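You operate a simulated robot arm through the tools that you are given. There is no shell and no other tool. Be economical: measure what you need, move in short steps, check, and stop when the job is done.

Carry out the task below with a simulated robot arm. There is one attempt and no reset: what you move stays moved.

Task
Put the four pods back in the rack, each in the well of its colour.

It is judged by the outcome, as a careful person would: the job done as asked, and still so three seconds after it is handed in. It fails if anything else is knocked over, pushed out of place, dropped, spilled or broken.

Robot
A 7-joint arm with a two-finger parallel gripper, fixed in place. Base frame: the origin is at the foot of the arm, x ahead of it, y to its left, z up; the work surface is at about z = 910. Lengths are in mm, angles in rad, forces in N, time in s.
With the tool pointing down near the work surface it reaches from about 280 to 680 mm from the base axis. Its first joint turns from -1.152 to 1.152 rad. Payload 1.57 kg.
The tool frame sits at the grasp point between the pads (the TCP): z along the fingers, y along the line on which they close. The tips reach 30 mm beyond it. Largest opening 110 mm; finger width 24, thickness 12; the body of the gripper, 48 by 112 mm, starts 78 mm behind the TCP.
Orientation is told as [roll, pitch, yaw] about the base's x, y, z axes, in that order, counted from this pose: with the fingers straight down and closing along the base's y, the tool's x points along the base's -x, its y along +y and its z along -z.

Tools
- The arm moves only by the tool nudge_tool. Its argument "commands" is a list of rows, each an object (a shift or turn left out is 0, a gripper value left out holds the last) with "delta_pos": the shift along the tool's x, y, z in mm, a list of three; "rotation": the turn, a rotation vector about the tool's x, y, z in rad, a list of three. In form: [{"delta_pos": [dx, dy, dz], "rotation": [wx, wy, wz]}, ...]. A call has 1 to 10 rows; each row shifts and turns the commanded pose from where the row before left it, along the tool's axes as they then stand. "hand" is the gripper command, from -1 (shut) to 1 (fully open), values between in proportion, set as the call begins (left out, the last holds). A row lasts 0.2 s, in which the tool goes at most 50 mm and 0.15 rad; a call with a longer step from one row to the next is refused whole, and so is a gripper value outside its range. Where a pose cannot be reached the arm comes as near as it can. A force on the tool above 90 N (or 10 N above the force at the start of the call, whichever is more), or a blocked arm, ends the call early, and 0.2 s more pass. The fingers move at their own pace (about 108 mm/s each) and stop on an object; they squeeze with about 36 N. The grip force told is the motor's: it shows also when the fingers shut on nothing. Time passes only in rows, and 0.2 s behind the last, so rows that do not move let the fingers close. It gives the time, the measured TCP pose, the force on the tool (base axes), the opening and the grip force at its end, in the units of the frame above (readings bear some noise), with the torque about the TCP (base axes, N m) and any sound that the robot's microphone picked up.
- Cameras (640 x 400 px; columns grow to the right, rows downward): "scene" is fixed at [172.4, -382.1, 1412.1]; the picture's right is [0.84, -0.55, 0.00], its down [-0.31, -0.48, -0.82] and it looks along [0.45, 0.69, -0.57] (base axes); focal length 330 px, centre (320, 200). "wrist" rides on the gripper at [70, 16, -141] in the tool frame; the picture's right is [-0.23, 0.97, 0.00], its down [-0.86, -0.20, -0.48] and it looks along [-0.47, -0.11, 0.88] (tool axes); focal length 222 px, centre (320, 200). There is no depth. A picture from a camera that has moved, and an enlarged one, comes with that camera's place and axes in the base frame and with its lens. The place of the scene camera against the robot may be out by one fixed shift of up to 25 mm in any direction.
- capture(camera): a new picture of that camera. It takes no simulated time.
- enlarge(camera, box): a new picture of the part [left, top, right, bottom] of that camera's present view, enlarged. It takes no simulated time.
- finish_job(): hands the job in; it is judged then, once.

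Go step by step. Nothing tells you positions but the pictures and the camera data: compare them with the known pose of the tool, close in by small moves and look again before you grip or let go. The budget is 120 turns and 84 pictures, counting those below and the enlarged ones. Unless the task says otherwise, let go and move clear before handing in, and close with one line.

The tools are called after "Call:" by a JSON object that holds its "name" and its "arguments". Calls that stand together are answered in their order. nudge_tool: Moves the arm, as the interface text tells. Its arguments: {"type":"object","properties":{"commands":{"type":"array"},"hand":{"type":"number"}},"required":["commands"]} The other tools are called the same way: capture (camera) takes a picture; enlarge (camera, box) takes an enlarged picture of a part of a camera's view; finish_job () hands the job in.

At the start:

```text
t: 0.0
tool_pos: [354.1, 42.8, 1155.5]
tcp_rot: [0.0, 0.0, 0.0]
force: [0.3, -0.1, 0.7]
moment: [-0.03, -0.01, 0.0]
opening: 110.1
gripper_force: 0.0
```

scene: 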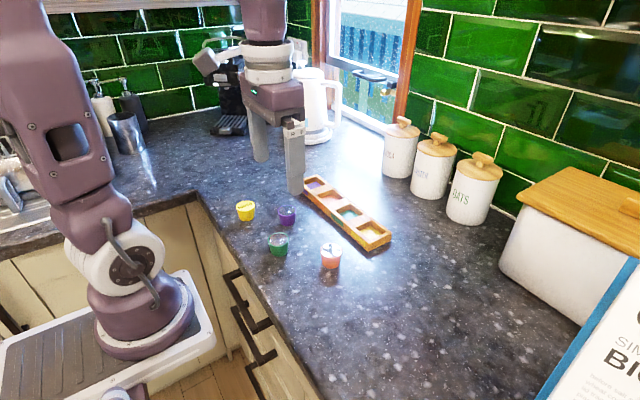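
wrist: 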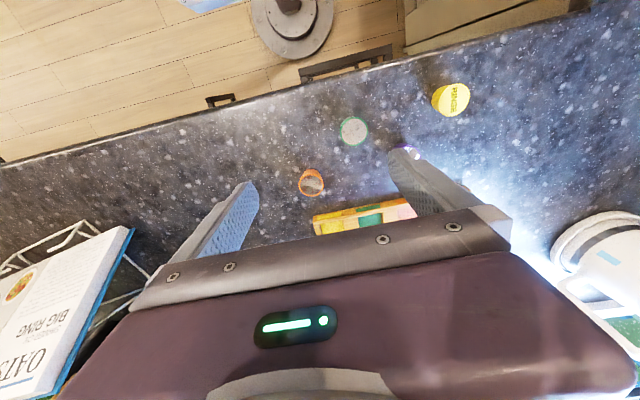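

I see four pods (yellow, purple, green, orange) in front of a four-well rack. I'll enlarge both views for detail.

Call:
{"name": "enlarge", "arguments": {"camera": "scene", "box": [220, 160, 400, 280]}}

Call:
{"name": "enlarge", "arguments": {"camera": "wrist", "box": [280, 70, 490, 250]}}

```text
3.33 times, centred on (310, 220) of scene
camera zoom: at [172.4, -382.1, 1412.1], right [0.84, -0.55, 0.0], down [-0.31, -0.48, -0.82], along [0.45, 0.69, -0.57], focal length 1101 px, centre (353, 133)
```

zoom: 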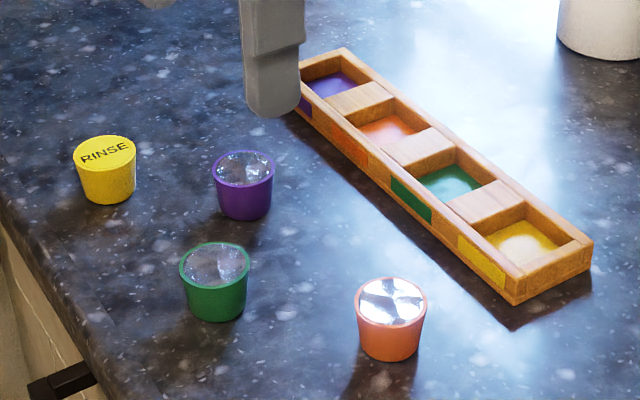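

```text
2.22 times, centred on (385, 160) of wrist
camera zoom: at [283.5, 58.0, 1296.0], right [0.23, 0.97, 0.0], down [0.86, -0.2, 0.48], along [0.47, -0.11, -0.88], focal length 494 px, centre (176, 289)
```

zoom: 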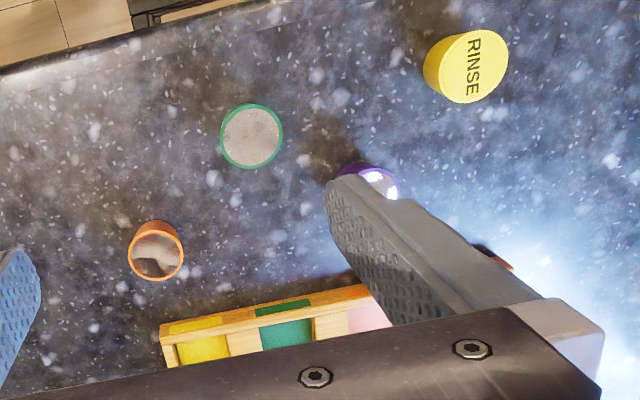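

The pods look about 38 mm wide and 33 mm tall. The rack runs along y at x≈520, with wells from left to right purple, orange, green, yellow. I'll move out over it to view it better.

Call:
{"name": "nudge_tool", "arguments": {"commands": [{"delta_pos": [-40, 10, 0]}, {"delta_pos": [-40, 10, 0]}, {"delta_pos": [-40, 10, 0]}, {"delta_pos": [-40, 10, 0]}, {}], "hand": 1}}

Call:
{"name": "capture", "arguments": {"camera": "wrist"}}

```text
t: 1.2
tool_pos: [514.3, 82.8, 1156.6]
tcp_rot: [0.0, 0.0, 0.001]
force: [-0.7, 0.4, -0.8]
moment: [0.01, 0.01, 0.02]
opening: 110.1
gripper_force: 0.1
```

```text
79 pictures are left
camera wrist: at [443.4, 99.0, 1296.5], right [0.23, 0.97, 0.0], down [0.86, -0.2, 0.48], along [0.47, -0.11, -0.88], focal length 222 px, centre (320, 200)
```

wrist: 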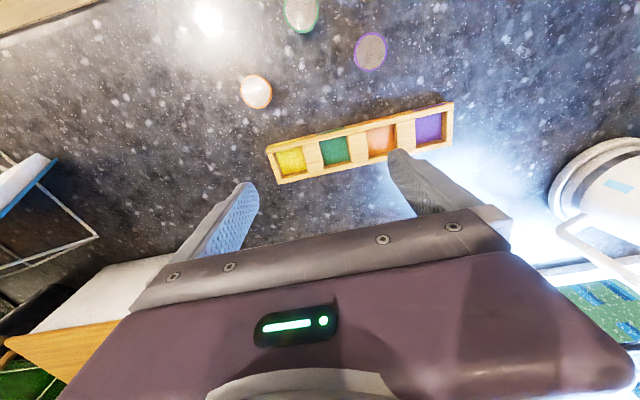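

Call:
{"name": "enlarge", "arguments": {"camera": "wrist", "box": [230, 0, 470, 200]}}

Call:
{"name": "enlarge", "arguments": {"camera": "scene", "box": [220, 160, 400, 280]}}

```text
2.00 times, centred on (350, 100) of wrist
camera zoom: at [443.4, 99.0, 1296.5], right [0.23, 0.97, 0.0], down [0.86, -0.2, 0.48], along [0.47, -0.11, -0.88], focal length 444 px, centre (260, 400)
```

zoom: 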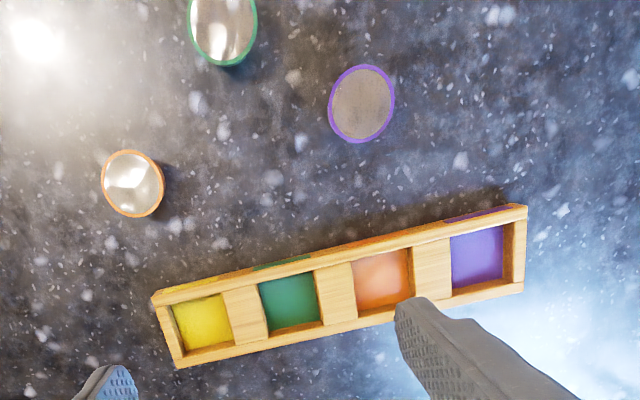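

```text
3.33 times, centred on (310, 220) of scene
camera zoom: at [172.5, -382.0, 1412.1], right [0.84, -0.55, 0.0], down [-0.31, -0.48, -0.82], along [0.45, 0.69, -0.57], focal length 1101 px, centre (353, 133)
```

zoom: 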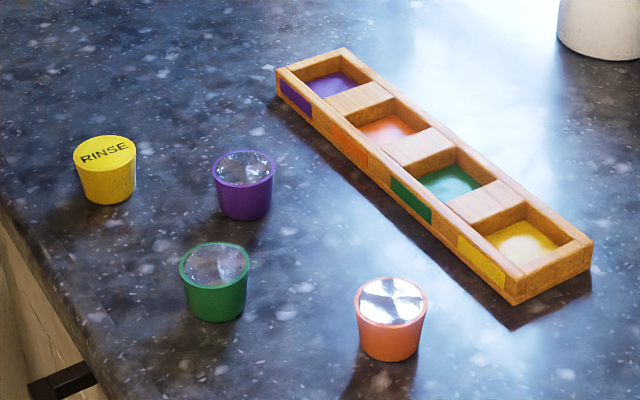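

Working from both wrist views, the rack is aligned with the axes and spans x≈522–588. The well centres are near x≈555 at y≈256 (purple), 177 (orange), 98 (green) and 19 (yellow). The orange pod is near (438, 5), so I'll move above it and check.

Call:
{"name": "nudge_tool", "arguments": {"commands": [{"delta_pos": [15.2, -15.6, 29]}, {"delta_pos": [15.2, -15.6, 29]}, {"delta_pos": [15.2, -15.6, 29]}, {"delta_pos": [15.2, -15.6, 29]}, {"delta_pos": [15.2, -15.6, 29]}, {}], "hand": 0.5}}

Call:
{"name": "capture", "arguments": {"camera": "wrist"}}

Call:
{"name": "enlarge", "arguments": {"camera": "scene", "box": [250, 160, 430, 280]}}

```text
t: 2.6
tool_pos: [439.9, 2.3, 1010.7]
tcp_rot: [0.001, 0.001, -0.001]
force: [0.1, 0.0, 0.3]
moment: [-0.02, 0.01, 0.01]
opening: 82.4
gripper_force: 0.0
```

```text
76 pictures are left
camera wrist: at [369.1, 18.8, 1151.1], right [0.23, 0.97, 0.0], down [0.85, -0.2, 0.48], along [0.47, -0.11, -0.88], focal length 222 px, centre (320, 200)
```

wrist: 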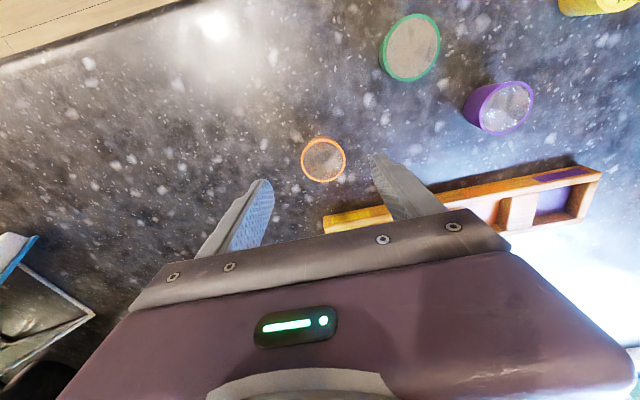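

```text
3.33 times, centred on (340, 220) of scene
camera zoom: at [172.4, -382.1, 1412.1], right [0.84, -0.55, 0.0], down [-0.31, -0.48, -0.82], along [0.45, 0.69, -0.57], focal length 1101 px, centre (253, 133)
```

zoom: 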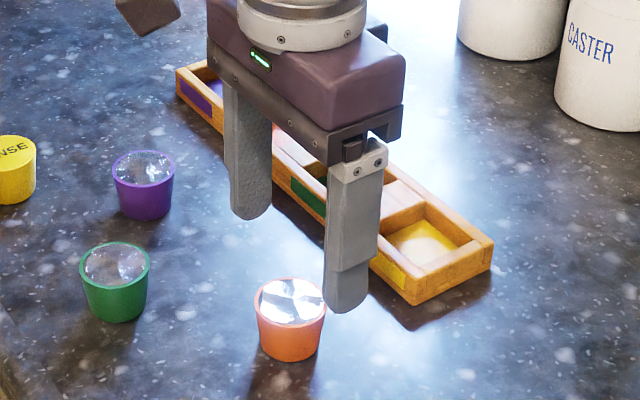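

The orange pod is at about (438.5, 5.5), nearly between the fingers. I'll lower straight to z≈957 and check the height against the rim.

Call:
{"name": "nudge_tool", "arguments": {"commands": [{"delta_pos": [1, 3, 14]}, {"delta_pos": [0, 0, 20]}, {"delta_pos": [0, 0, 20]}, {}]}}

Call:
{"name": "enlarge", "arguments": {"camera": "wrist", "box": [210, 110, 450, 260]}}

Call:
{"name": "enlarge", "arguments": {"camera": "scene", "box": [280, 200, 370, 290]}}

```text
t: 3.6
tool_pos: [438.1, 7.1, 956.8]
tcp_rot: [0.001, -0.001, -0.001]
force: [0.6, -0.5, -0.5]
moment: [-0.01, 0.02, -0.01]
opening: 82.5
gripper_force: 0.1
```

```text
2.67 times, centred on (330, 185) of wrist
camera zoom: at [366.6, 24.0, 1096.9], right [0.23, 0.97, 0.0], down [0.85, -0.2, 0.48], along [0.47, -0.11, -0.88], focal length 592 px, centre (293, 240)
```

zoom: 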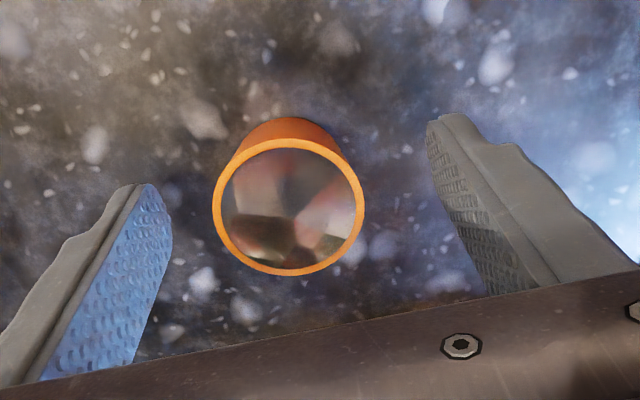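

```text
4.44 times, centred on (325, 245) of scene
camera zoom: at [172.4, -382.1, 1412.1], right [0.84, -0.55, 0.0], down [-0.31, -0.48, -0.82], along [0.45, 0.69, -0.57], focal length 1468 px, centre (298, 0)
```

zoom: 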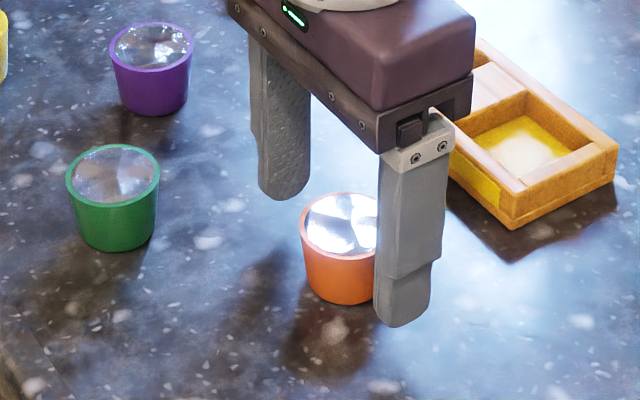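

The pod's rim is at z≈942 and centred between the fingers, and the tips are 15 mm below it. The rack top looks to be about z≈932, so I'll grip slightly higher to keep the tips clear when placing.

Call:
{"name": "nudge_tool", "arguments": {"commands": [{"delta_pos": [0, -0.5, -2]}, {}, {}, {}], "hand": -0.4}}

```text
t: 4.6
tool_pos: [437.5, 7.3, 958.0]
tcp_rot: [0.0, 0.001, 0.0]
force: [0.1, 0.4, 0.6]
moment: [-0.02, 0.01, -0.01]
opening: 39.3
gripper_force: 35.9
```

It's gripped at 39 mm. I'll lift it straight up and check.

Call:
{"name": "nudge_tool", "arguments": {"commands": [{"delta_pos": [0, 0, -10]}, {"delta_pos": [0, 0, -25]}, {"delta_pos": [0, 0, -25]}, {}], "hand": -0.7}}

Call:
{"name": "enlarge", "arguments": {"camera": "scene", "box": [250, 160, 430, 280]}}

Call:
{"name": "enlarge", "arguments": {"camera": "wrist", "box": [210, 110, 450, 260]}}

```text
t: 5.6
tool_pos: [437.9, 5.7, 1018.8]
tcp_rot: [0.0, -0.001, 0.0]
force: [0.3, -0.3, 0.3]
moment: [-0.01, 0.02, 0.01]
opening: 39.1
gripper_force: 36.2
```

```text
3.33 times, centred on (340, 220) of scene
camera zoom: at [172.4, -382.1, 1412.1], right [0.84, -0.55, 0.0], down [-0.31, -0.48, -0.82], along [0.45, 0.69, -0.57], focal length 1101 px, centre (253, 133)
```

zoom: 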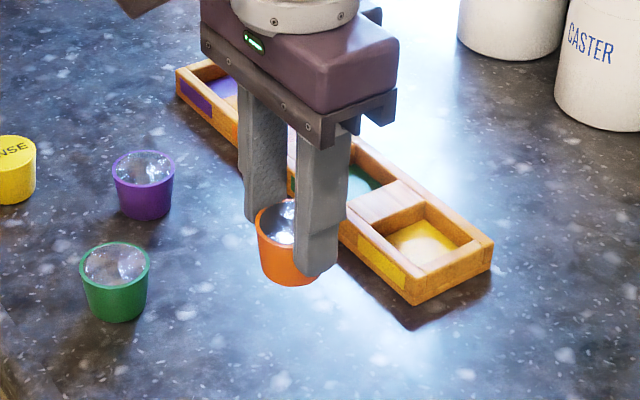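

```text
2.67 times, centred on (330, 185) of wrist
camera zoom: at [367.3, 22.2, 1159.6], right [0.23, 0.97, 0.0], down [0.86, -0.2, 0.48], along [0.47, -0.11, -0.88], focal length 592 px, centre (293, 240)
```

zoom: 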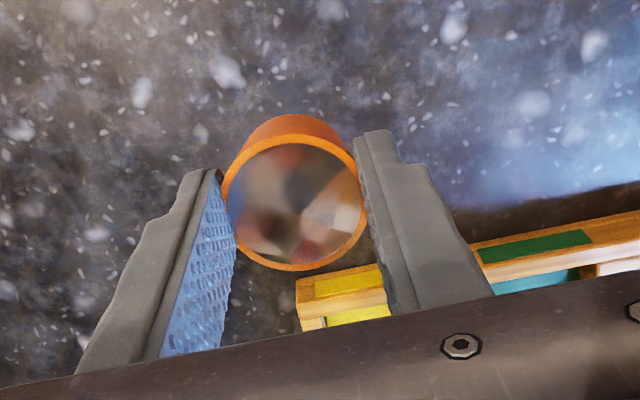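

The pod is held level and centred in the grip. I'll carry it over the orange well at about (554.5, 178).

Call:
{"name": "nudge_tool", "arguments": {"commands": [{"delta_pos": [-23.3, 34.4, 0]}, {"delta_pos": [-23.3, 34.4, 0]}, {"delta_pos": [-23.3, 34.4, 0]}, {"delta_pos": [-23.3, 34.4, 0]}, {"delta_pos": [-23.3, 34.4, 0]}, {}, {}]}}

Call:
{"name": "enlarge", "arguments": {"camera": "wrist", "box": [190, 70, 510, 270]}}

Call:
{"name": "enlarge", "arguments": {"camera": "scene", "box": [250, 140, 400, 250]}}

```text
t: 7.2
tool_pos: [553.0, 179.0, 1016.5]
tcp_rot: [-0.001, 0.0, 0.002]
force: [-0.1, 0.4, -0.5]
moment: [0.0, 0.03, 0.0]
opening: 39.7
gripper_force: 36.4
```

```text
2.00 times, centred on (350, 170) of wrist
camera zoom: at [483.6, 195.0, 1157.2], right [0.23, 0.97, 0.0], down [0.86, -0.2, 0.48], along [0.47, -0.11, -0.88], focal length 444 px, centre (260, 260)
```

zoom: 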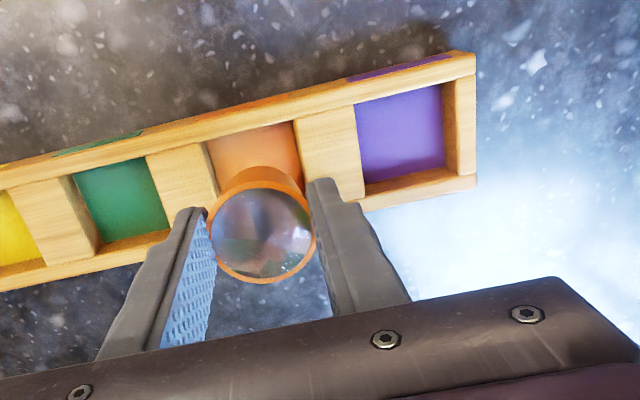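

```text
3.64 times, centred on (325, 195) of scene
camera zoom: at [172.4, -382.0, 1412.1], right [0.84, -0.55, 0.0], down [-0.31, -0.48, -0.82], along [0.45, 0.69, -0.57], focal length 1201 px, centre (302, 218)
```

zoom: 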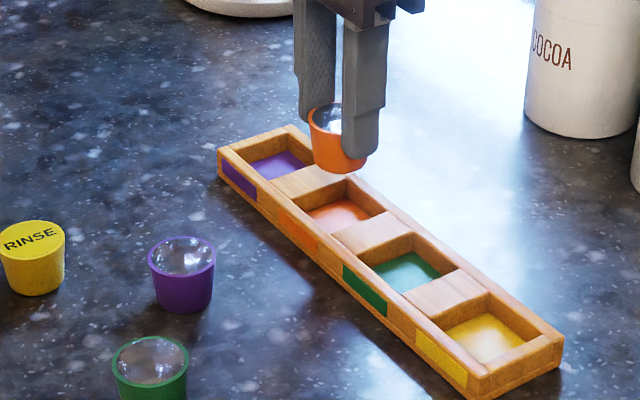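

The orange opening measures about y 155.5–200.7 and x 530.6–576.5, so its centre is (553.5, 178.1). The pod is about 2 mm too far out, so I'll correct that and lower it to just above the rack.

Call:
{"name": "nudge_tool", "arguments": {"commands": [{"delta_pos": [1.6, -1.0, 16]}, {"delta_pos": [0, 0, 16]}, {}, {}]}}

Call:
{"name": "enlarge", "arguments": {"camera": "wrist", "box": [230, 110, 430, 235]}}

Call:
{"name": "enlarge", "arguments": {"camera": "scene", "box": [290, 150, 380, 210]}}

```text
t: 8.2
tool_pos: [551.2, 176.9, 985.1]
tcp_rot: [0.001, 0.0, 0.0]
force: [-0.5, 0.3, -0.3]
moment: [0.01, 0.03, -0.04]
opening: 39.4
gripper_force: 36.2
```

```text
3.20 times, centred on (330, 172) of wrist
camera zoom: at [481.0, 193.4, 1125.5], right [0.23, 0.97, 0.0], down [0.86, -0.2, 0.48], along [0.47, -0.11, -0.88], focal length 711 px, centre (288, 288)
```

zoom: 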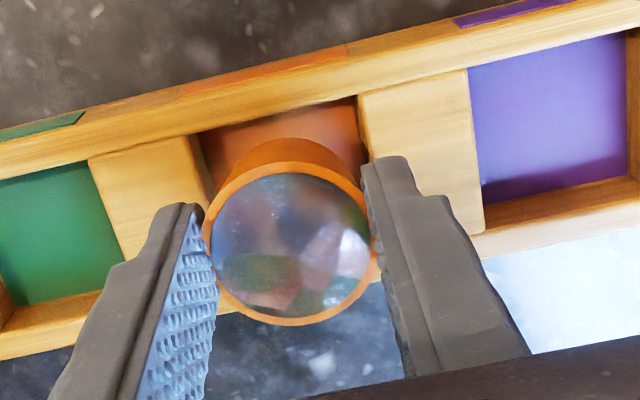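

```text
6.67 times, centred on (335, 180) of scene
camera zoom: at [172.4, -382.1, 1412.1], right [0.84, -0.55, 0.0], down [-0.31, -0.48, -0.82], along [0.45, 0.69, -0.57], focal length 2202 px, centre (220, 333)
```

zoom: 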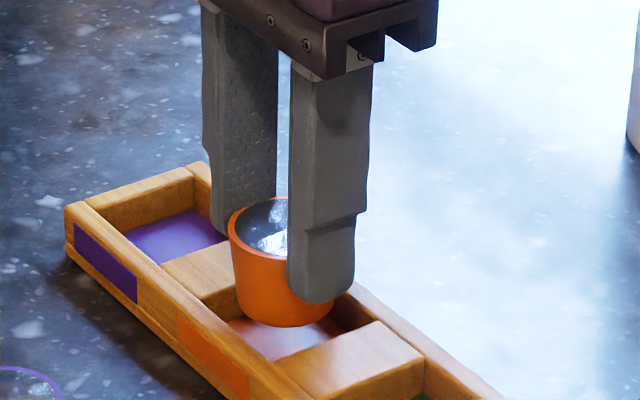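

The pod is about 1 mm off centre on both axes, so I'll fine-adjust and lower partway in.

Call:
{"name": "nudge_tool", "arguments": {"commands": [{"delta_pos": [-1, 1, 4]}, {"delta_pos": [0, 0, 5]}, {"delta_pos": [0, 0, 4]}, {}]}}

Call:
{"name": "enlarge", "arguments": {"camera": "scene", "box": [290, 150, 380, 210]}}

```text
t: 9.2
tool_pos: [552.1, 178.7, 973.6]
tcp_rot: [-0.001, 0.0, 0.0]
force: [0.1, 0.4, 0.3]
moment: [0.02, 0.01, -0.01]
opening: 39.3
gripper_force: 35.9
```

```text
6.67 times, centred on (335, 180) of scene
camera zoom: at [172.4, -382.1, 1412.1], right [0.84, -0.55, 0.0], down [-0.31, -0.48, -0.82], along [0.45, 0.69, -0.57], focal length 2202 px, centre (220, 333)
```

zoom: 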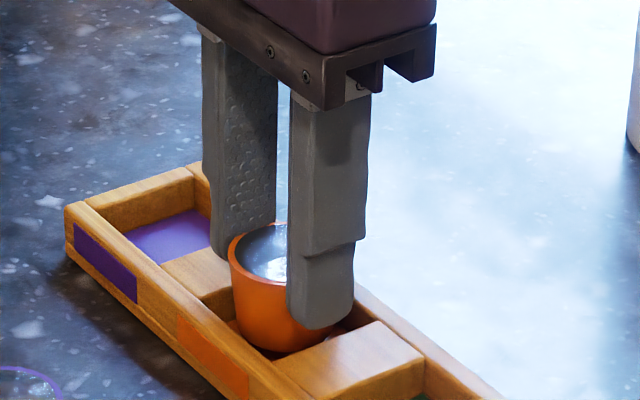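

It's going in without contact. I'll lower a bit more in small steps while watching the force.

Call:
{"name": "nudge_tool", "arguments": {"commands": [{"delta_pos": [0, 0, 1.5]}, {"delta_pos": [0, 0, 1.5]}, {"delta_pos": [0, 0, 1.5]}, {}]}}

Call:
{"name": "enlarge", "arguments": {"camera": "scene", "box": [290, 150, 380, 210]}}

```text
t: 10.2
tool_pos: [552.9, 178.0, 969.2]
tcp_rot: [-0.001, 0.0, -0.001]
force: [0.3, -0.6, -0.9]
moment: [-0.02, -0.03, 0.02]
opening: 39.7
gripper_force: 36.1
```

```text
6.67 times, centred on (335, 180) of scene
camera zoom: at [172.4, -382.1, 1412.1], right [0.84, -0.55, 0.0], down [-0.31, -0.48, -0.82], along [0.45, 0.69, -0.57], focal length 2202 px, centre (220, 333)
```

zoom: 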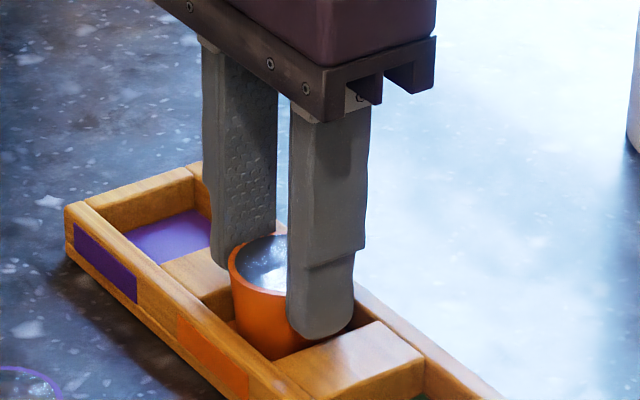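

There's still no contact, with the tips about 7 mm above the rack. I'll go on in 1 mm steps.

Call:
{"name": "nudge_tool", "arguments": {"commands": [{"delta_pos": [0, 0, 1]}, {"delta_pos": [0, 0, 1]}, {"delta_pos": [0, 0, 1]}, {}]}}

```text
t: 11.2
tool_pos: [553.2, 178.1, 966.4]
tcp_rot: [0.0, -0.001, 0.001]
force: [-0.3, -0.2, 4.1]
moment: [-0.04, -0.02, 0.0]
opening: 39.4
gripper_force: 36.4
```

A 4 N contact is starting to show. I'll press very slightly to see if it's the floor.

Call:
{"name": "nudge_tool", "arguments": {"commands": [{"delta_pos": [0, 0, 0.7]}, {}]}}

Call:
{"name": "enlarge", "arguments": {"camera": "scene", "box": [300, 165, 360, 205]}}

Call:
{"name": "enlarge", "arguments": {"camera": "wrist", "box": [230, 110, 430, 235]}}

```text
t: 11.8
tool_pos: [552.0, 178.7, 966.6]
tcp_rot: [0.001, -0.001, -0.001]
force: [-0.8, 0.3, 11.3]
moment: [0.02, 0.04, 0.02]
opening: 39.1
gripper_force: 35.8
```

```text
10.00 times, centred on (330, 185) of scene
camera zoom: at [172.2, -382.1, 1412.2], right [0.84, -0.55, 0.0], down [-0.31, -0.48, -0.82], along [0.45, 0.69, -0.57], focal length 3302 px, centre (220, 350)
```

zoom: 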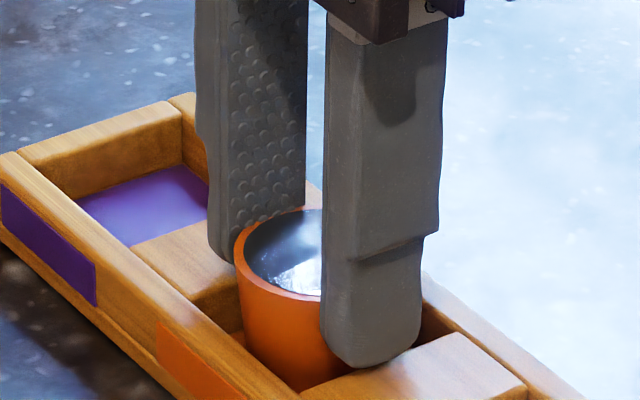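

```text
3.20 times, centred on (330, 172) of wrist
camera zoom: at [482.0, 194.3, 1106.4], right [0.23, 0.97, 0.0], down [0.85, -0.2, 0.48], along [0.47, -0.11, -0.88], focal length 711 px, centre (288, 288)
```

zoom: 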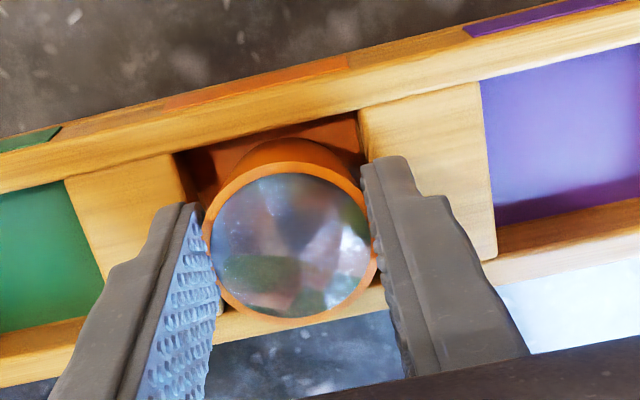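

The pod is resting on the floor of the well. I'll ease off the preload, open slightly and lift away.

Call:
{"name": "nudge_tool", "arguments": {"commands": [{"delta_pos": [0, 0, -0.5]}, {}], "hand": 0.05}}

Call:
{"name": "nudge_tool", "arguments": {"commands": [{"delta_pos": [0, 0, -10]}, {"delta_pos": [0, 0, -30]}, {"delta_pos": [0, 0, -30]}, {}]}}

Call:
{"name": "enlarge", "arguments": {"camera": "scene", "box": [220, 150, 400, 270]}}

Call:
{"name": "enlarge", "arguments": {"camera": "wrist", "box": [210, 60, 450, 210]}}

```text
t: 12.4
tool_pos: [552.1, 178.6, 966.2]
tcp_rot: [0.0, 0.0, 0.001]
force: [-0.1, -0.6, 0.8]
moment: [0.02, 0.01, 0.01]
opening: 57.6
gripper_force: 0.1
```

```text
t: 13.4
tool_pos: [552.1, 180.5, 1037.8]
tcp_rot: [0.001, 0.0, 0.0]
force: [-0.3, -0.4, -0.3]
moment: [0.01, 0.01, -0.02]
opening: 57.4
gripper_force: 0.1
```

```text
3.33 times, centred on (310, 210) of scene
camera zoom: at [172.4, -382.1, 1412.1], right [0.84, -0.55, 0.0], down [-0.31, -0.48, -0.82], along [0.45, 0.69, -0.57], focal length 1101 px, centre (353, 167)
```

zoom: 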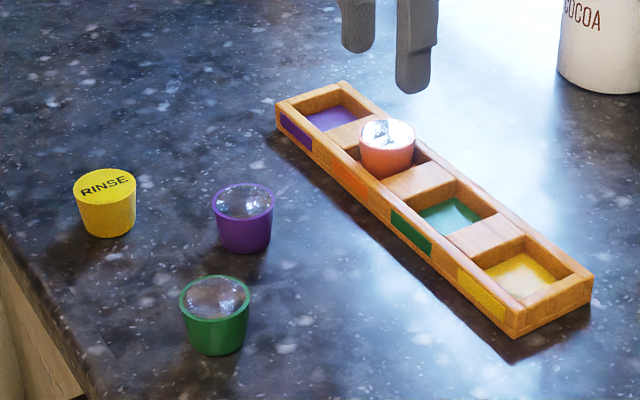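

```text
2.67 times, centred on (330, 135) of wrist
camera zoom: at [482.8, 196.2, 1176.6], right [0.23, 0.97, 0.0], down [0.85, -0.2, 0.48], along [0.47, -0.11, -0.88], focal length 592 px, centre (293, 373)
```

zoom: 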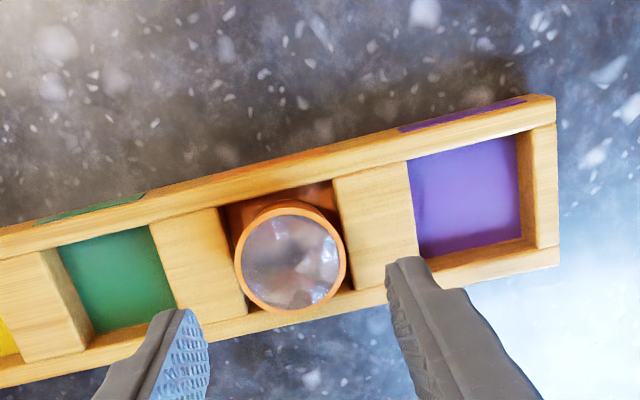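

The orange pod is seated in its well. Purple is next at about (427.5, 172), so I'll move above it.

Call:
{"name": "nudge_tool", "arguments": {"commands": [{"delta_pos": [31.4, -1.8, 0]}, {"delta_pos": [31.4, -1.8, 5]}, {"delta_pos": [31.4, -1.8, 10]}, {"delta_pos": [31.4, -1.8, 15]}, {"delta_pos": [0, 0, 15]}, {}], "hand": 0.5}}

Call:
{"name": "enlarge", "arguments": {"camera": "wrist", "box": [210, 110, 450, 260]}}

```text
t: 14.8
tool_pos: [426.2, 170.0, 990.1]
tcp_rot: [0.0, 0.0, 0.001]
force: [-1.3, 0.0, -0.2]
moment: [-0.01, -0.03, 0.02]
opening: 82.5
gripper_force: 0.1
```

```text
2.67 times, centred on (330, 185) of wrist
camera zoom: at [356.1, 186.6, 1129.9], right [0.23, 0.97, 0.0], down [0.86, -0.2, 0.48], along [0.47, -0.11, -0.88], focal length 592 px, centre (293, 240)
```

zoom: 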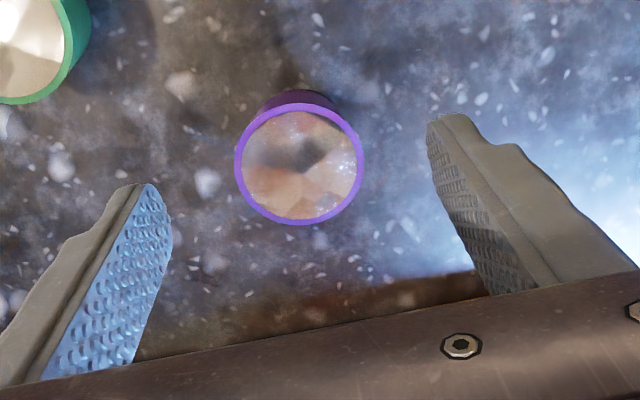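

The purple pod is centred to within about 1–2 mm. I'll lower to the same grip height and close.

Call:
{"name": "nudge_tool", "arguments": {"commands": [{"delta_pos": [-1.2, 1, 16]}, {"delta_pos": [0, 0, 15.3]}, {}]}}

Call:
{"name": "enlarge", "arguments": {"camera": "wrist", "box": [210, 110, 450, 260]}}

```text
t: 15.6
tool_pos: [429.3, 172.4, 960.2]
tcp_rot: [0.0, 0.0, 0.001]
force: [0.6, 0.0, -0.5]
moment: [0.0, 0.04, -0.02]
opening: 82.4
gripper_force: 0.0
```

```text
2.67 times, centred on (330, 185) of wrist
camera zoom: at [358.0, 188.0, 1099.3], right [0.23, 0.97, 0.0], down [0.85, -0.2, 0.48], along [0.47, -0.11, -0.88], focal length 592 px, centre (293, 240)
```

zoom: 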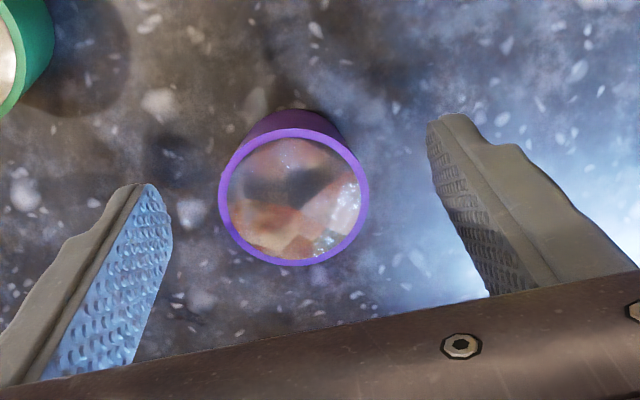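

It's nearly identical to the orange grip view, just 1.5 mm nearer the base. I'll correct that, close and lift.

Call:
{"name": "nudge_tool", "arguments": {"commands": [{"delta_pos": [1.3, 0, 1]}, {}]}}

Call:
{"name": "nudge_tool", "arguments": {"commands": [{}, {}, {}], "hand": -0.5}}

Call:
{"name": "nudge_tool", "arguments": {"commands": [{"delta_pos": [0, 0, -10]}, {"delta_pos": [0, 0, -25]}, {"delta_pos": [0, 0, -25]}, {}]}}

Call:
{"name": "enlarge", "arguments": {"camera": "wrist", "box": [210, 110, 450, 260]}}

```text
t: 16.2
tool_pos: [426.9, 171.7, 958.4]
tcp_rot: [0.0, 0.002, 0.001]
force: [0.7, -0.8, 0.4]
moment: [0.01, 0.0, -0.02]
opening: 82.7
gripper_force: 0.0
```

```text
t: 17.0
tool_pos: [426.9, 171.9, 958.7]
tcp_rot: [0.0, 0.0, -0.001]
force: [-0.4, -0.2, 1.1]
moment: [-0.01, -0.02, -0.01]
opening: 39.7
gripper_force: 36.3
```

```text
t: 18.0
tool_pos: [426.1, 172.7, 1018.9]
tcp_rot: [0.0, 0.0, -0.001]
force: [-0.4, 0.0, -0.5]
moment: [0.01, 0.03, 0.0]
opening: 39.5
gripper_force: 35.7
```

```text
2.67 times, centred on (330, 185) of wrist
camera zoom: at [356.1, 188.5, 1158.7], right [0.23, 0.97, 0.0], down [0.86, -0.2, 0.48], along [0.47, -0.11, -0.88], focal length 592 px, centre (293, 240)
```

zoom: 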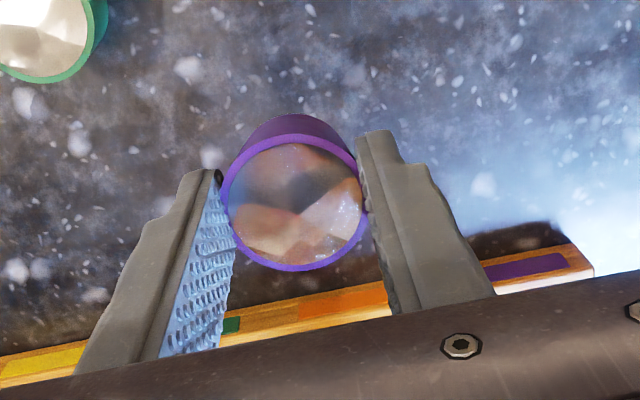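

The purple pod is gripped the same way. I'll carry it over the purple well at about (553, 258).

Call:
{"name": "nudge_tool", "arguments": {"commands": [{"delta_pos": [-31.4, 21.2, 0]}, {"delta_pos": [-31.4, 21.2, 0]}, {"delta_pos": [-31.4, 21.2, 0]}, {"delta_pos": [-31.4, 21.2, 0]}, {}, {"delta_pos": [0, 0, 16]}, {"delta_pos": [0, 0, 16]}, {}]}}

Call:
{"name": "enlarge", "arguments": {"camera": "wrist", "box": [230, 110, 430, 235]}}

Call:
{"name": "enlarge", "arguments": {"camera": "scene", "box": [270, 140, 360, 200]}}

```text
t: 19.8
tool_pos: [553.4, 256.3, 987.8]
tcp_rot: [0.001, 0.0, 0.002]
force: [0.1, -0.7, -0.5]
moment: [0.0, -0.02, -0.01]
opening: 39.7
gripper_force: 35.6
```

```text
3.20 times, centred on (330, 172) of wrist
camera zoom: at [482.9, 272.4, 1127.6], right [0.23, 0.97, 0.0], down [0.86, -0.2, 0.48], along [0.47, -0.11, -0.88], focal length 711 px, centre (288, 288)
```

zoom: 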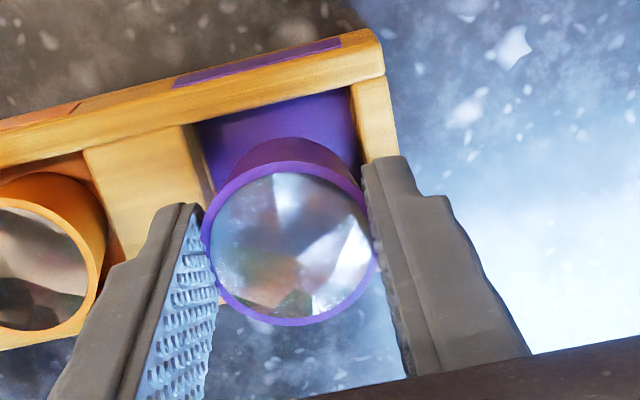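

```text
6.67 times, centred on (315, 170) of scene
camera zoom: at [172.4, -382.1, 1412.1], right [0.84, -0.55, 0.0], down [-0.31, -0.48, -0.82], along [0.45, 0.69, -0.57], focal length 2202 px, centre (353, 400)
```

zoom: 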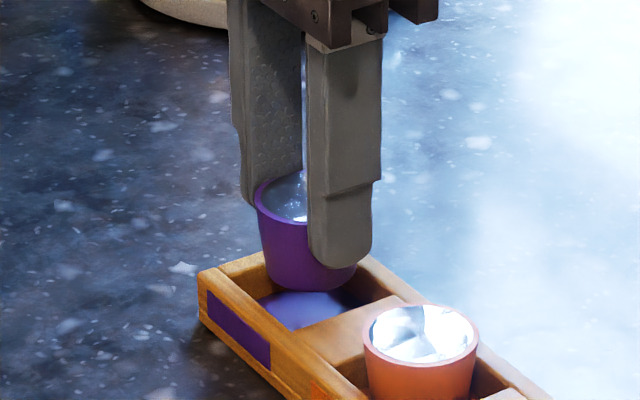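

The pod is aligned in y and about 1.5 mm too far out in x. I'll correct that and lower toward the floor.

Call:
{"name": "nudge_tool", "arguments": {"commands": [{"delta_pos": [1.4, 0, 0]}, {"delta_pos": [0, 0, 4]}, {"delta_pos": [0, 0, 4]}, {"delta_pos": [0, 0, 4]}, {"delta_pos": [0, 0, 3]}, {}]}}

Call:
{"name": "nudge_tool", "arguments": {"commands": [{"delta_pos": [0, 0, 1]}, {"delta_pos": [0, 0, 1]}, {"delta_pos": [0, 0, 1]}, {}]}}

```text
t: 21.2
tool_pos: [551.9, 257.8, 972.6]
tcp_rot: [-0.002, 0.0, 0.002]
force: [-0.4, -0.2, 0.1]
moment: [0.02, -0.05, 0.0]
opening: 39.4
gripper_force: 35.7
```

```text
t: 22.2
tool_pos: [551.9, 258.5, 969.8]
tcp_rot: [0.0, 0.001, 0.001]
force: [-0.1, 0.0, -1.0]
moment: [0.03, -0.02, 0.02]
opening: 39.7
gripper_force: 35.7
```

There's no contact yet, so I'll keep going gently.

Call:
{"name": "nudge_tool", "arguments": {"commands": [{"delta_pos": [0, 0, 1]}, {"delta_pos": [0, 0, 1]}, {"delta_pos": [0, 0, 1]}, {}]}}

```text
t: 23.2
tool_pos: [553.1, 256.8, 967.0]
tcp_rot: [0.0, -0.001, -0.001]
force: [-0.9, -0.2, 2.3]
moment: [-0.02, 0.03, -0.03]
opening: 39.5
gripper_force: 36.2
```

Contact is beginning. One small press to confirm, then a look.

Call:
{"name": "nudge_tool", "arguments": {"commands": [{"delta_pos": [0, 0, 0.6]}, {}]}}

Call:
{"name": "enlarge", "arguments": {"camera": "scene", "box": [270, 140, 360, 200]}}

```text
t: 23.8
tool_pos: [551.6, 258.3, 965.4]
tcp_rot: [0.002, -0.002, -0.001]
force: [1.1, -0.1, 8.3]
moment: [-0.03, -0.08, 0.01]
opening: 39.4
gripper_force: 36.1
```

```text
6.67 times, centred on (315, 170) of scene
camera zoom: at [172.3, -382.1, 1412.1], right [0.84, -0.55, 0.0], down [-0.31, -0.48, -0.82], along [0.45, 0.69, -0.57], focal length 2202 px, centre (353, 400)
```

zoom: 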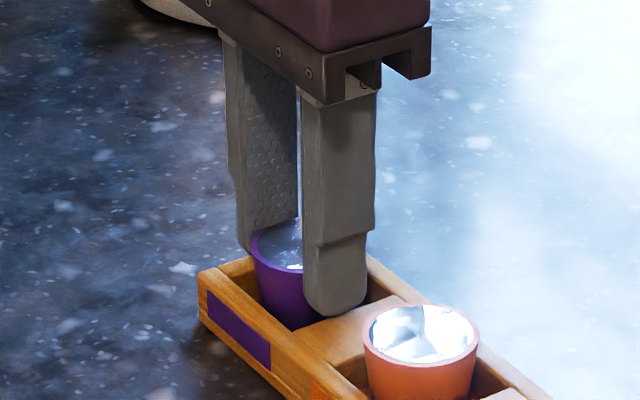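

It's seated, so I'll release and lift away.

Call:
{"name": "nudge_tool", "arguments": {"commands": [{"delta_pos": [0, 0, -0.4]}, {}], "hand": 0.05}}

Call:
{"name": "nudge_tool", "arguments": {"commands": [{"delta_pos": [0, 0, -10]}, {"delta_pos": [0, 0, -30]}, {"delta_pos": [0, 0, -30]}, {}]}}

Call:
{"name": "enlarge", "arguments": {"camera": "scene", "box": [220, 150, 400, 270]}}

```text
t: 24.4
tool_pos: [551.4, 257.9, 967.1]
tcp_rot: [0.001, 0.001, 0.001]
force: [-0.3, 0.2, 0.4]
moment: [-0.01, -0.01, 0.01]
opening: 57.6
gripper_force: 0.1
```

```text
t: 25.4
tool_pos: [550.8, 257.5, 1035.6]
tcp_rot: [0.0, 0.0, 0.0]
force: [0.0, 0.1, 0.5]
moment: [0.0, 0.0, 0.0]
opening: 57.8
gripper_force: 0.0
```

```text
3.33 times, centred on (310, 210) of scene
camera zoom: at [172.4, -382.1, 1412.1], right [0.84, -0.55, 0.0], down [-0.31, -0.48, -0.82], along [0.45, 0.69, -0.57], focal length 1101 px, centre (353, 167)
```

zoom: 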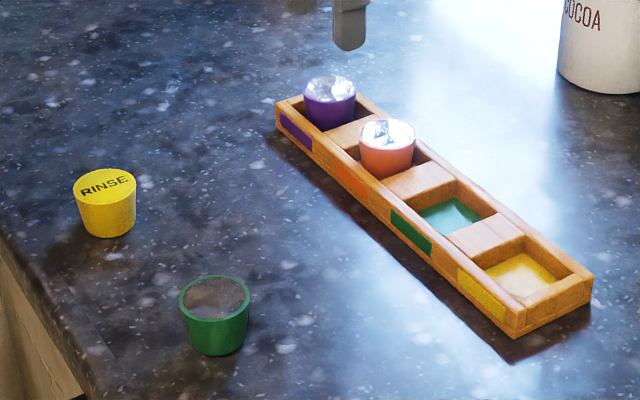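

Purple is seated. Green is next at about (365.5, 92.3).

Call:
{"name": "nudge_tool", "arguments": {"commands": [{"delta_pos": [31, -27.6, 0]}, {"delta_pos": [31, -27.6, 0]}, {"delta_pos": [31, -27.6, 0]}, {"delta_pos": [31, -27.6, 0]}, {"delta_pos": [31, -27.6, 0]}, {"delta_pos": [31, -27.6, 0]}, {}, {"delta_pos": [0, 0, 23]}, {"delta_pos": [0, 0, 23]}, {}], "hand": 0.5}}

Call:
{"name": "enlarge", "arguments": {"camera": "wrist", "box": [210, 110, 450, 260]}}

```text
t: 27.6
tool_pos: [364.6, 92.2, 991.1]
tcp_rot: [0.0, 0.0, -0.001]
force: [-0.3, 0.0, -0.4]
moment: [0.0, -0.01, 0.0]
opening: 82.4
gripper_force: 0.0
```

```text
2.67 times, centred on (330, 185) of wrist
camera zoom: at [293.9, 108.4, 1130.2], right [0.23, 0.97, 0.0], down [0.86, -0.2, 0.48], along [0.47, -0.11, -0.88], focal length 592 px, centre (293, 240)
```

zoom: 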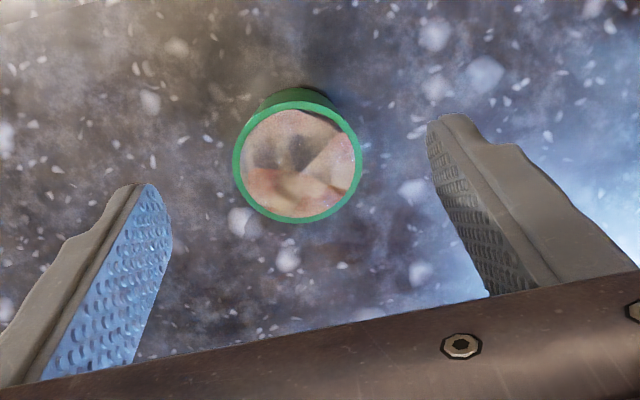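

The view matches the purple approach, so I'll make a 1 mm y correction, descend, close and lift.

Call:
{"name": "nudge_tool", "arguments": {"commands": [{"delta_pos": [0, 0.8, 16]}, {"delta_pos": [0, 0, 16]}, {}, {}]}}

Call:
{"name": "enlarge", "arguments": {"camera": "wrist", "box": [210, 110, 450, 260]}}

```text
t: 28.6
tool_pos: [364.9, 91.8, 959.4]
tcp_rot: [-0.001, -0.001, 0.0]
force: [-0.3, 0.2, -0.2]
moment: [0.02, 0.01, 0.03]
opening: 82.6
gripper_force: 0.1
```

```text
2.67 times, centred on (330, 185) of wrist
camera zoom: at [294.5, 108.0, 1099.0], right [0.23, 0.97, 0.0], down [0.86, -0.2, 0.48], along [0.47, -0.11, -0.88], focal length 592 px, centre (293, 240)
```

zoom: 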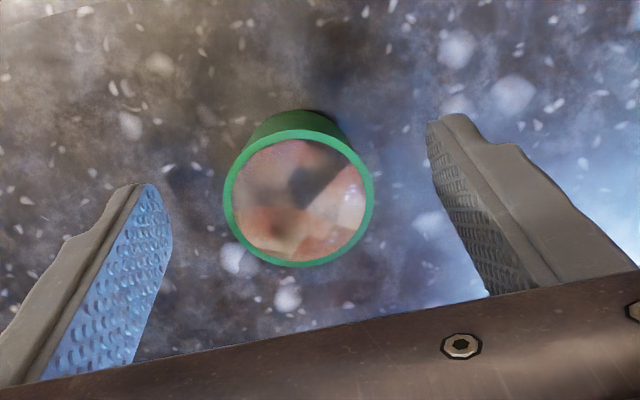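

Small correction (+1.5 y, −1 x), then grip and lift.

Call:
{"name": "nudge_tool", "arguments": {"commands": [{"delta_pos": [1, 1.5, 0.3]}, {}]}}

Call:
{"name": "nudge_tool", "arguments": {"commands": [{}, {}, {}], "hand": -0.5}}

Call:
{"name": "nudge_tool", "arguments": {"commands": [{"delta_pos": [0, 0, -10]}, {"delta_pos": [0, 0, -25]}, {"delta_pos": [0, 0, -25]}, {}]}}

Call:
{"name": "enlarge", "arguments": {"camera": "wrist", "box": [210, 110, 450, 260]}}

```text
t: 29.2
tool_pos: [362.7, 93.5, 959.4]
tcp_rot: [-0.001, 0.0, 0.0]
force: [0.3, -0.4, 0.5]
moment: [-0.01, 0.0, 0.02]
opening: 82.5
gripper_force: 0.1
```

```text
t: 30.0
tool_pos: [363.8, 93.5, 960.2]
tcp_rot: [0.0, 0.0, 0.0]
force: [0.3, 0.3, -0.7]
moment: [0.01, 0.01, 0.01]
opening: 39.4
gripper_force: 35.9
```

```text
t: 31.0
tool_pos: [364.3, 94.2, 1019.4]
tcp_rot: [0.0, 0.001, 0.0]
force: [-0.1, 0.0, -0.1]
moment: [0.0, 0.0, 0.01]
opening: 39.6
gripper_force: 35.7
```

```text
2.67 times, centred on (330, 185) of wrist
camera zoom: at [293.7, 109.6, 1159.2], right [0.23, 0.97, 0.0], down [0.86, -0.2, 0.48], along [0.47, -0.11, -0.88], focal length 592 px, centre (293, 240)
```

zoom: 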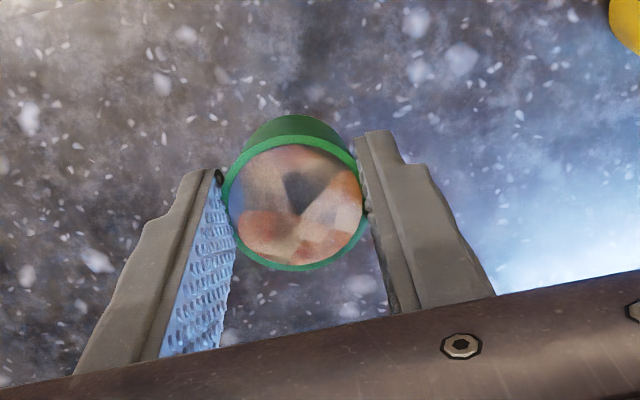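

Green is held level. I'll carry it over the green well.

Call:
{"name": "nudge_tool", "arguments": {"commands": [{"delta_pos": [-37.4, 1.2, 0]}, {"delta_pos": [-37.4, 1.2, 0]}, {"delta_pos": [-37.4, 1.2, 0]}, {"delta_pos": [-37.4, 1.2, 0]}, {"delta_pos": [-37.4, 1.2, 0]}, {}, {"delta_pos": [0, 0, 16]}, {"delta_pos": [0, 0, 16]}, {}]}}

Call:
{"name": "enlarge", "arguments": {"camera": "wrist", "box": [230, 110, 430, 235]}}

Call:
{"name": "enlarge", "arguments": {"camera": "scene", "box": [300, 150, 390, 210]}}

```text
t: 33.0
tool_pos: [551.2, 100.6, 985.1]
tcp_rot: [-0.002, 0.001, 0.0]
force: [0.3, -0.3, -0.4]
moment: [0.08, 0.01, 0.0]
opening: 39.5
gripper_force: 36.3
```

```text
3.20 times, centred on (330, 172) of wrist
camera zoom: at [481.2, 116.1, 1125.1], right [0.23, 0.97, 0.0], down [0.86, -0.2, 0.48], along [0.47, -0.11, -0.88], focal length 711 px, centre (288, 288)
```

zoom: 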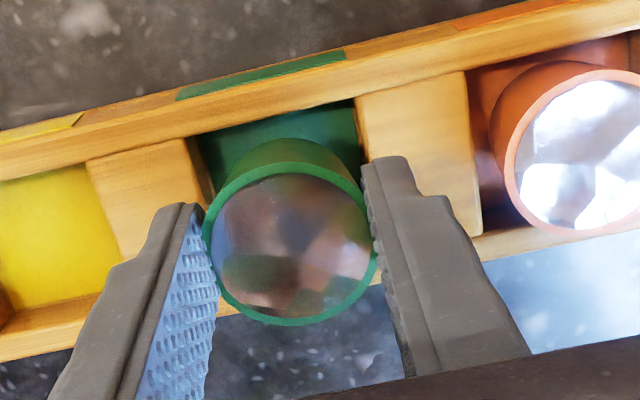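

```text
6.67 times, centred on (345, 180) of scene
camera zoom: at [172.4, -382.1, 1412.1], right [0.84, -0.55, 0.0], down [-0.31, -0.48, -0.82], along [0.45, 0.69, -0.57], focal length 2202 px, centre (153, 333)
```

zoom: 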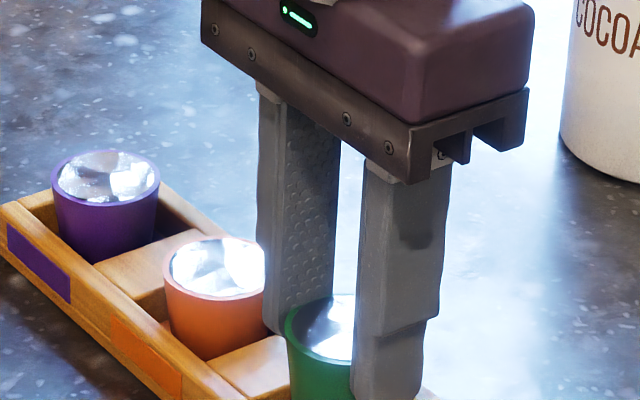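

The alignment is nearly identical to the good orange placement. I'll make a sub-millimetre adjustment and lower.

Call:
{"name": "nudge_tool", "arguments": {"commands": [{"delta_pos": [-0.7, 0.3, 0]}, {"delta_pos": [0, 0, 4]}, {"delta_pos": [0, 0, 4]}, {"delta_pos": [0, 0, 4]}, {"delta_pos": [0, 0, 3]}, {"delta_pos": [0, 0, 2]}, {}]}}

Call:
{"name": "nudge_tool", "arguments": {"commands": [{"delta_pos": [0, 0, 1]}, {"delta_pos": [0, 0, 1]}, {"delta_pos": [0, 0, 1]}, {}]}}

```text
t: 34.6
tool_pos: [551.5, 101.0, 969.0]
tcp_rot: [0.001, -0.001, 0.0]
force: [0.0, 0.1, -0.5]
moment: [0.0, -0.01, 0.01]
opening: 39.4
gripper_force: 36.0
```

```text
t: 35.6
tool_pos: [552.8, 99.5, 966.4]
tcp_rot: [0.001, -0.003, 0.0]
force: [-0.8, 0.2, 15.0]
moment: [-0.05, -0.02, -0.06]
opening: 39.4
gripper_force: 35.7
```

Contact is at the same height as the others. I'll check before releasing.

Call:
{"name": "enlarge", "arguments": {"camera": "scene", "box": [300, 160, 390, 220]}}

Call:
{"name": "enlarge", "arguments": {"camera": "wrist", "box": [230, 110, 430, 235]}}

```text
6.67 times, centred on (345, 190) of scene
camera zoom: at [172.1, -382.1, 1412.2], right [0.84, -0.55, 0.0], down [-0.31, -0.48, -0.82], along [0.45, 0.69, -0.57], focal length 2202 px, centre (153, 267)
```

zoom: 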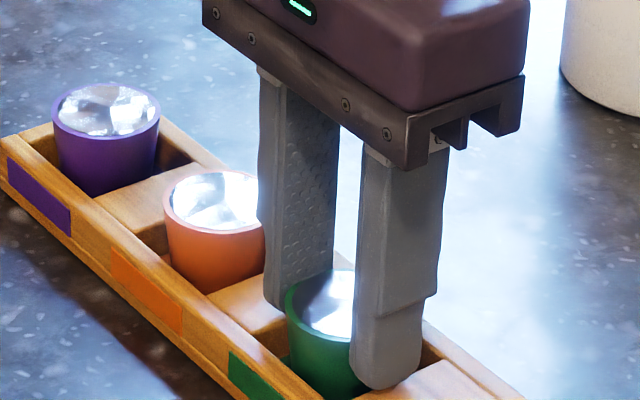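

```text
3.20 times, centred on (330, 172) of wrist
camera zoom: at [481.6, 116.1, 1106.2], right [0.23, 0.97, 0.0], down [0.85, -0.2, 0.48], along [0.47, -0.11, -0.88], focal length 711 px, centre (288, 288)
```

zoom: 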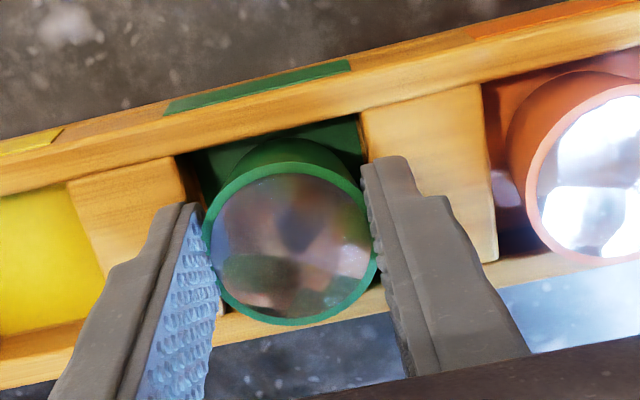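

It's seated like the others, so I'll release and lift.

Call:
{"name": "nudge_tool", "arguments": {"commands": [{"delta_pos": [0, 0, -0.8]}, {}], "hand": 0.05}}

Call:
{"name": "nudge_tool", "arguments": {"commands": [{"delta_pos": [0, 0, -10]}, {"delta_pos": [0, 0, -30]}, {"delta_pos": [0, 0, -30]}, {}]}}

Call:
{"name": "enlarge", "arguments": {"camera": "scene", "box": [220, 150, 400, 270]}}

Call:
{"name": "capture", "arguments": {"camera": "wrist"}}

```text
t: 36.2
tool_pos: [552.3, 99.7, 966.7]
tcp_rot: [0.001, 0.001, 0.0]
force: [-0.4, -0.7, 0.5]
moment: [0.0, 0.02, 0.03]
opening: 57.9
gripper_force: 0.0
```

```text
t: 37.2
tool_pos: [551.7, 100.9, 1035.7]
tcp_rot: [-0.001, 0.0, 0.0]
force: [0.7, -0.2, 0.0]
moment: [0.01, 0.04, -0.02]
opening: 57.6
gripper_force: 0.0
```

```text
3.33 times, centred on (310, 210) of scene
camera zoom: at [172.4, -382.1, 1412.1], right [0.84, -0.55, 0.0], down [-0.31, -0.48, -0.82], along [0.45, 0.69, -0.57], focal length 1101 px, centre (353, 167)
```

zoom: 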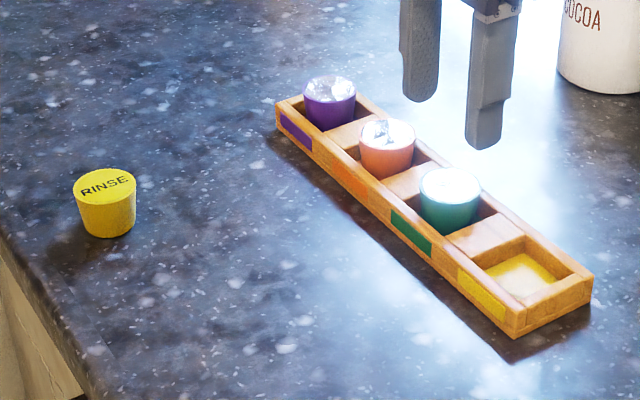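

```text
45 pictures are left
camera wrist: at [481.4, 116.6, 1175.7], right [0.23, 0.97, 0.0], down [0.86, -0.2, 0.48], along [0.47, -0.11, -0.88], focal length 222 px, centre (320, 200)
```

wrist: 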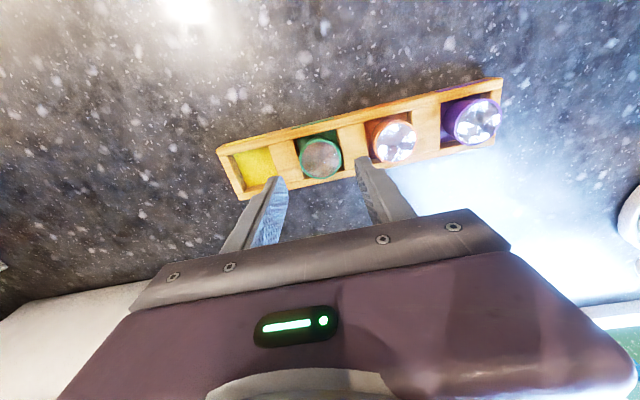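

Three pods are seated. Yellow is last at about (354, 240), so I'll move above it and look.

Call:
{"name": "nudge_tool", "arguments": {"commands": [{"delta_pos": [33, 23.1, 0]}, {"delta_pos": [33, 23.1, 0]}, {"delta_pos": [33, 23.1, 0]}, {"delta_pos": [33, 23.1, 0]}, {"delta_pos": [33, 23.1, 0]}, {"delta_pos": [33, 23.1, 0]}, {}, {"delta_pos": [0, 0, 18]}, {"delta_pos": [0, 0, 18]}, {}], "hand": 0.5}}

Call:
{"name": "enlarge", "arguments": {"camera": "wrist", "box": [210, 110, 450, 260]}}

```text
t: 39.4
tool_pos: [354.7, 239.0, 1001.3]
tcp_rot: [-0.001, -0.002, -0.001]
force: [0.8, 0.2, -0.7]
moment: [0.0, 0.0, -0.02]
opening: 82.5
gripper_force: 0.0
```

```text
2.67 times, centred on (330, 185) of wrist
camera zoom: at [283.9, 255.5, 1141.9], right [0.23, 0.97, 0.0], down [0.86, -0.2, 0.48], along [0.47, -0.11, -0.88], focal length 592 px, centre (293, 240)
```

zoom: 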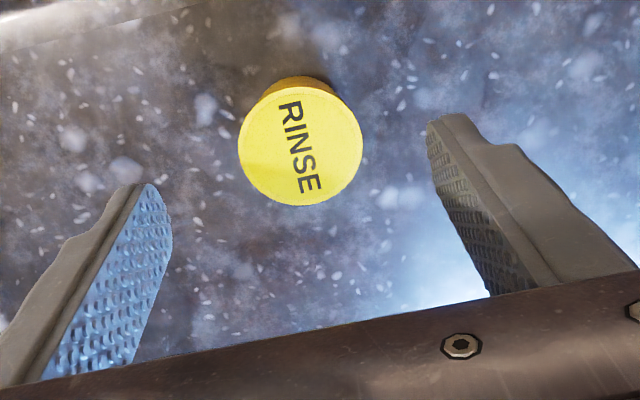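

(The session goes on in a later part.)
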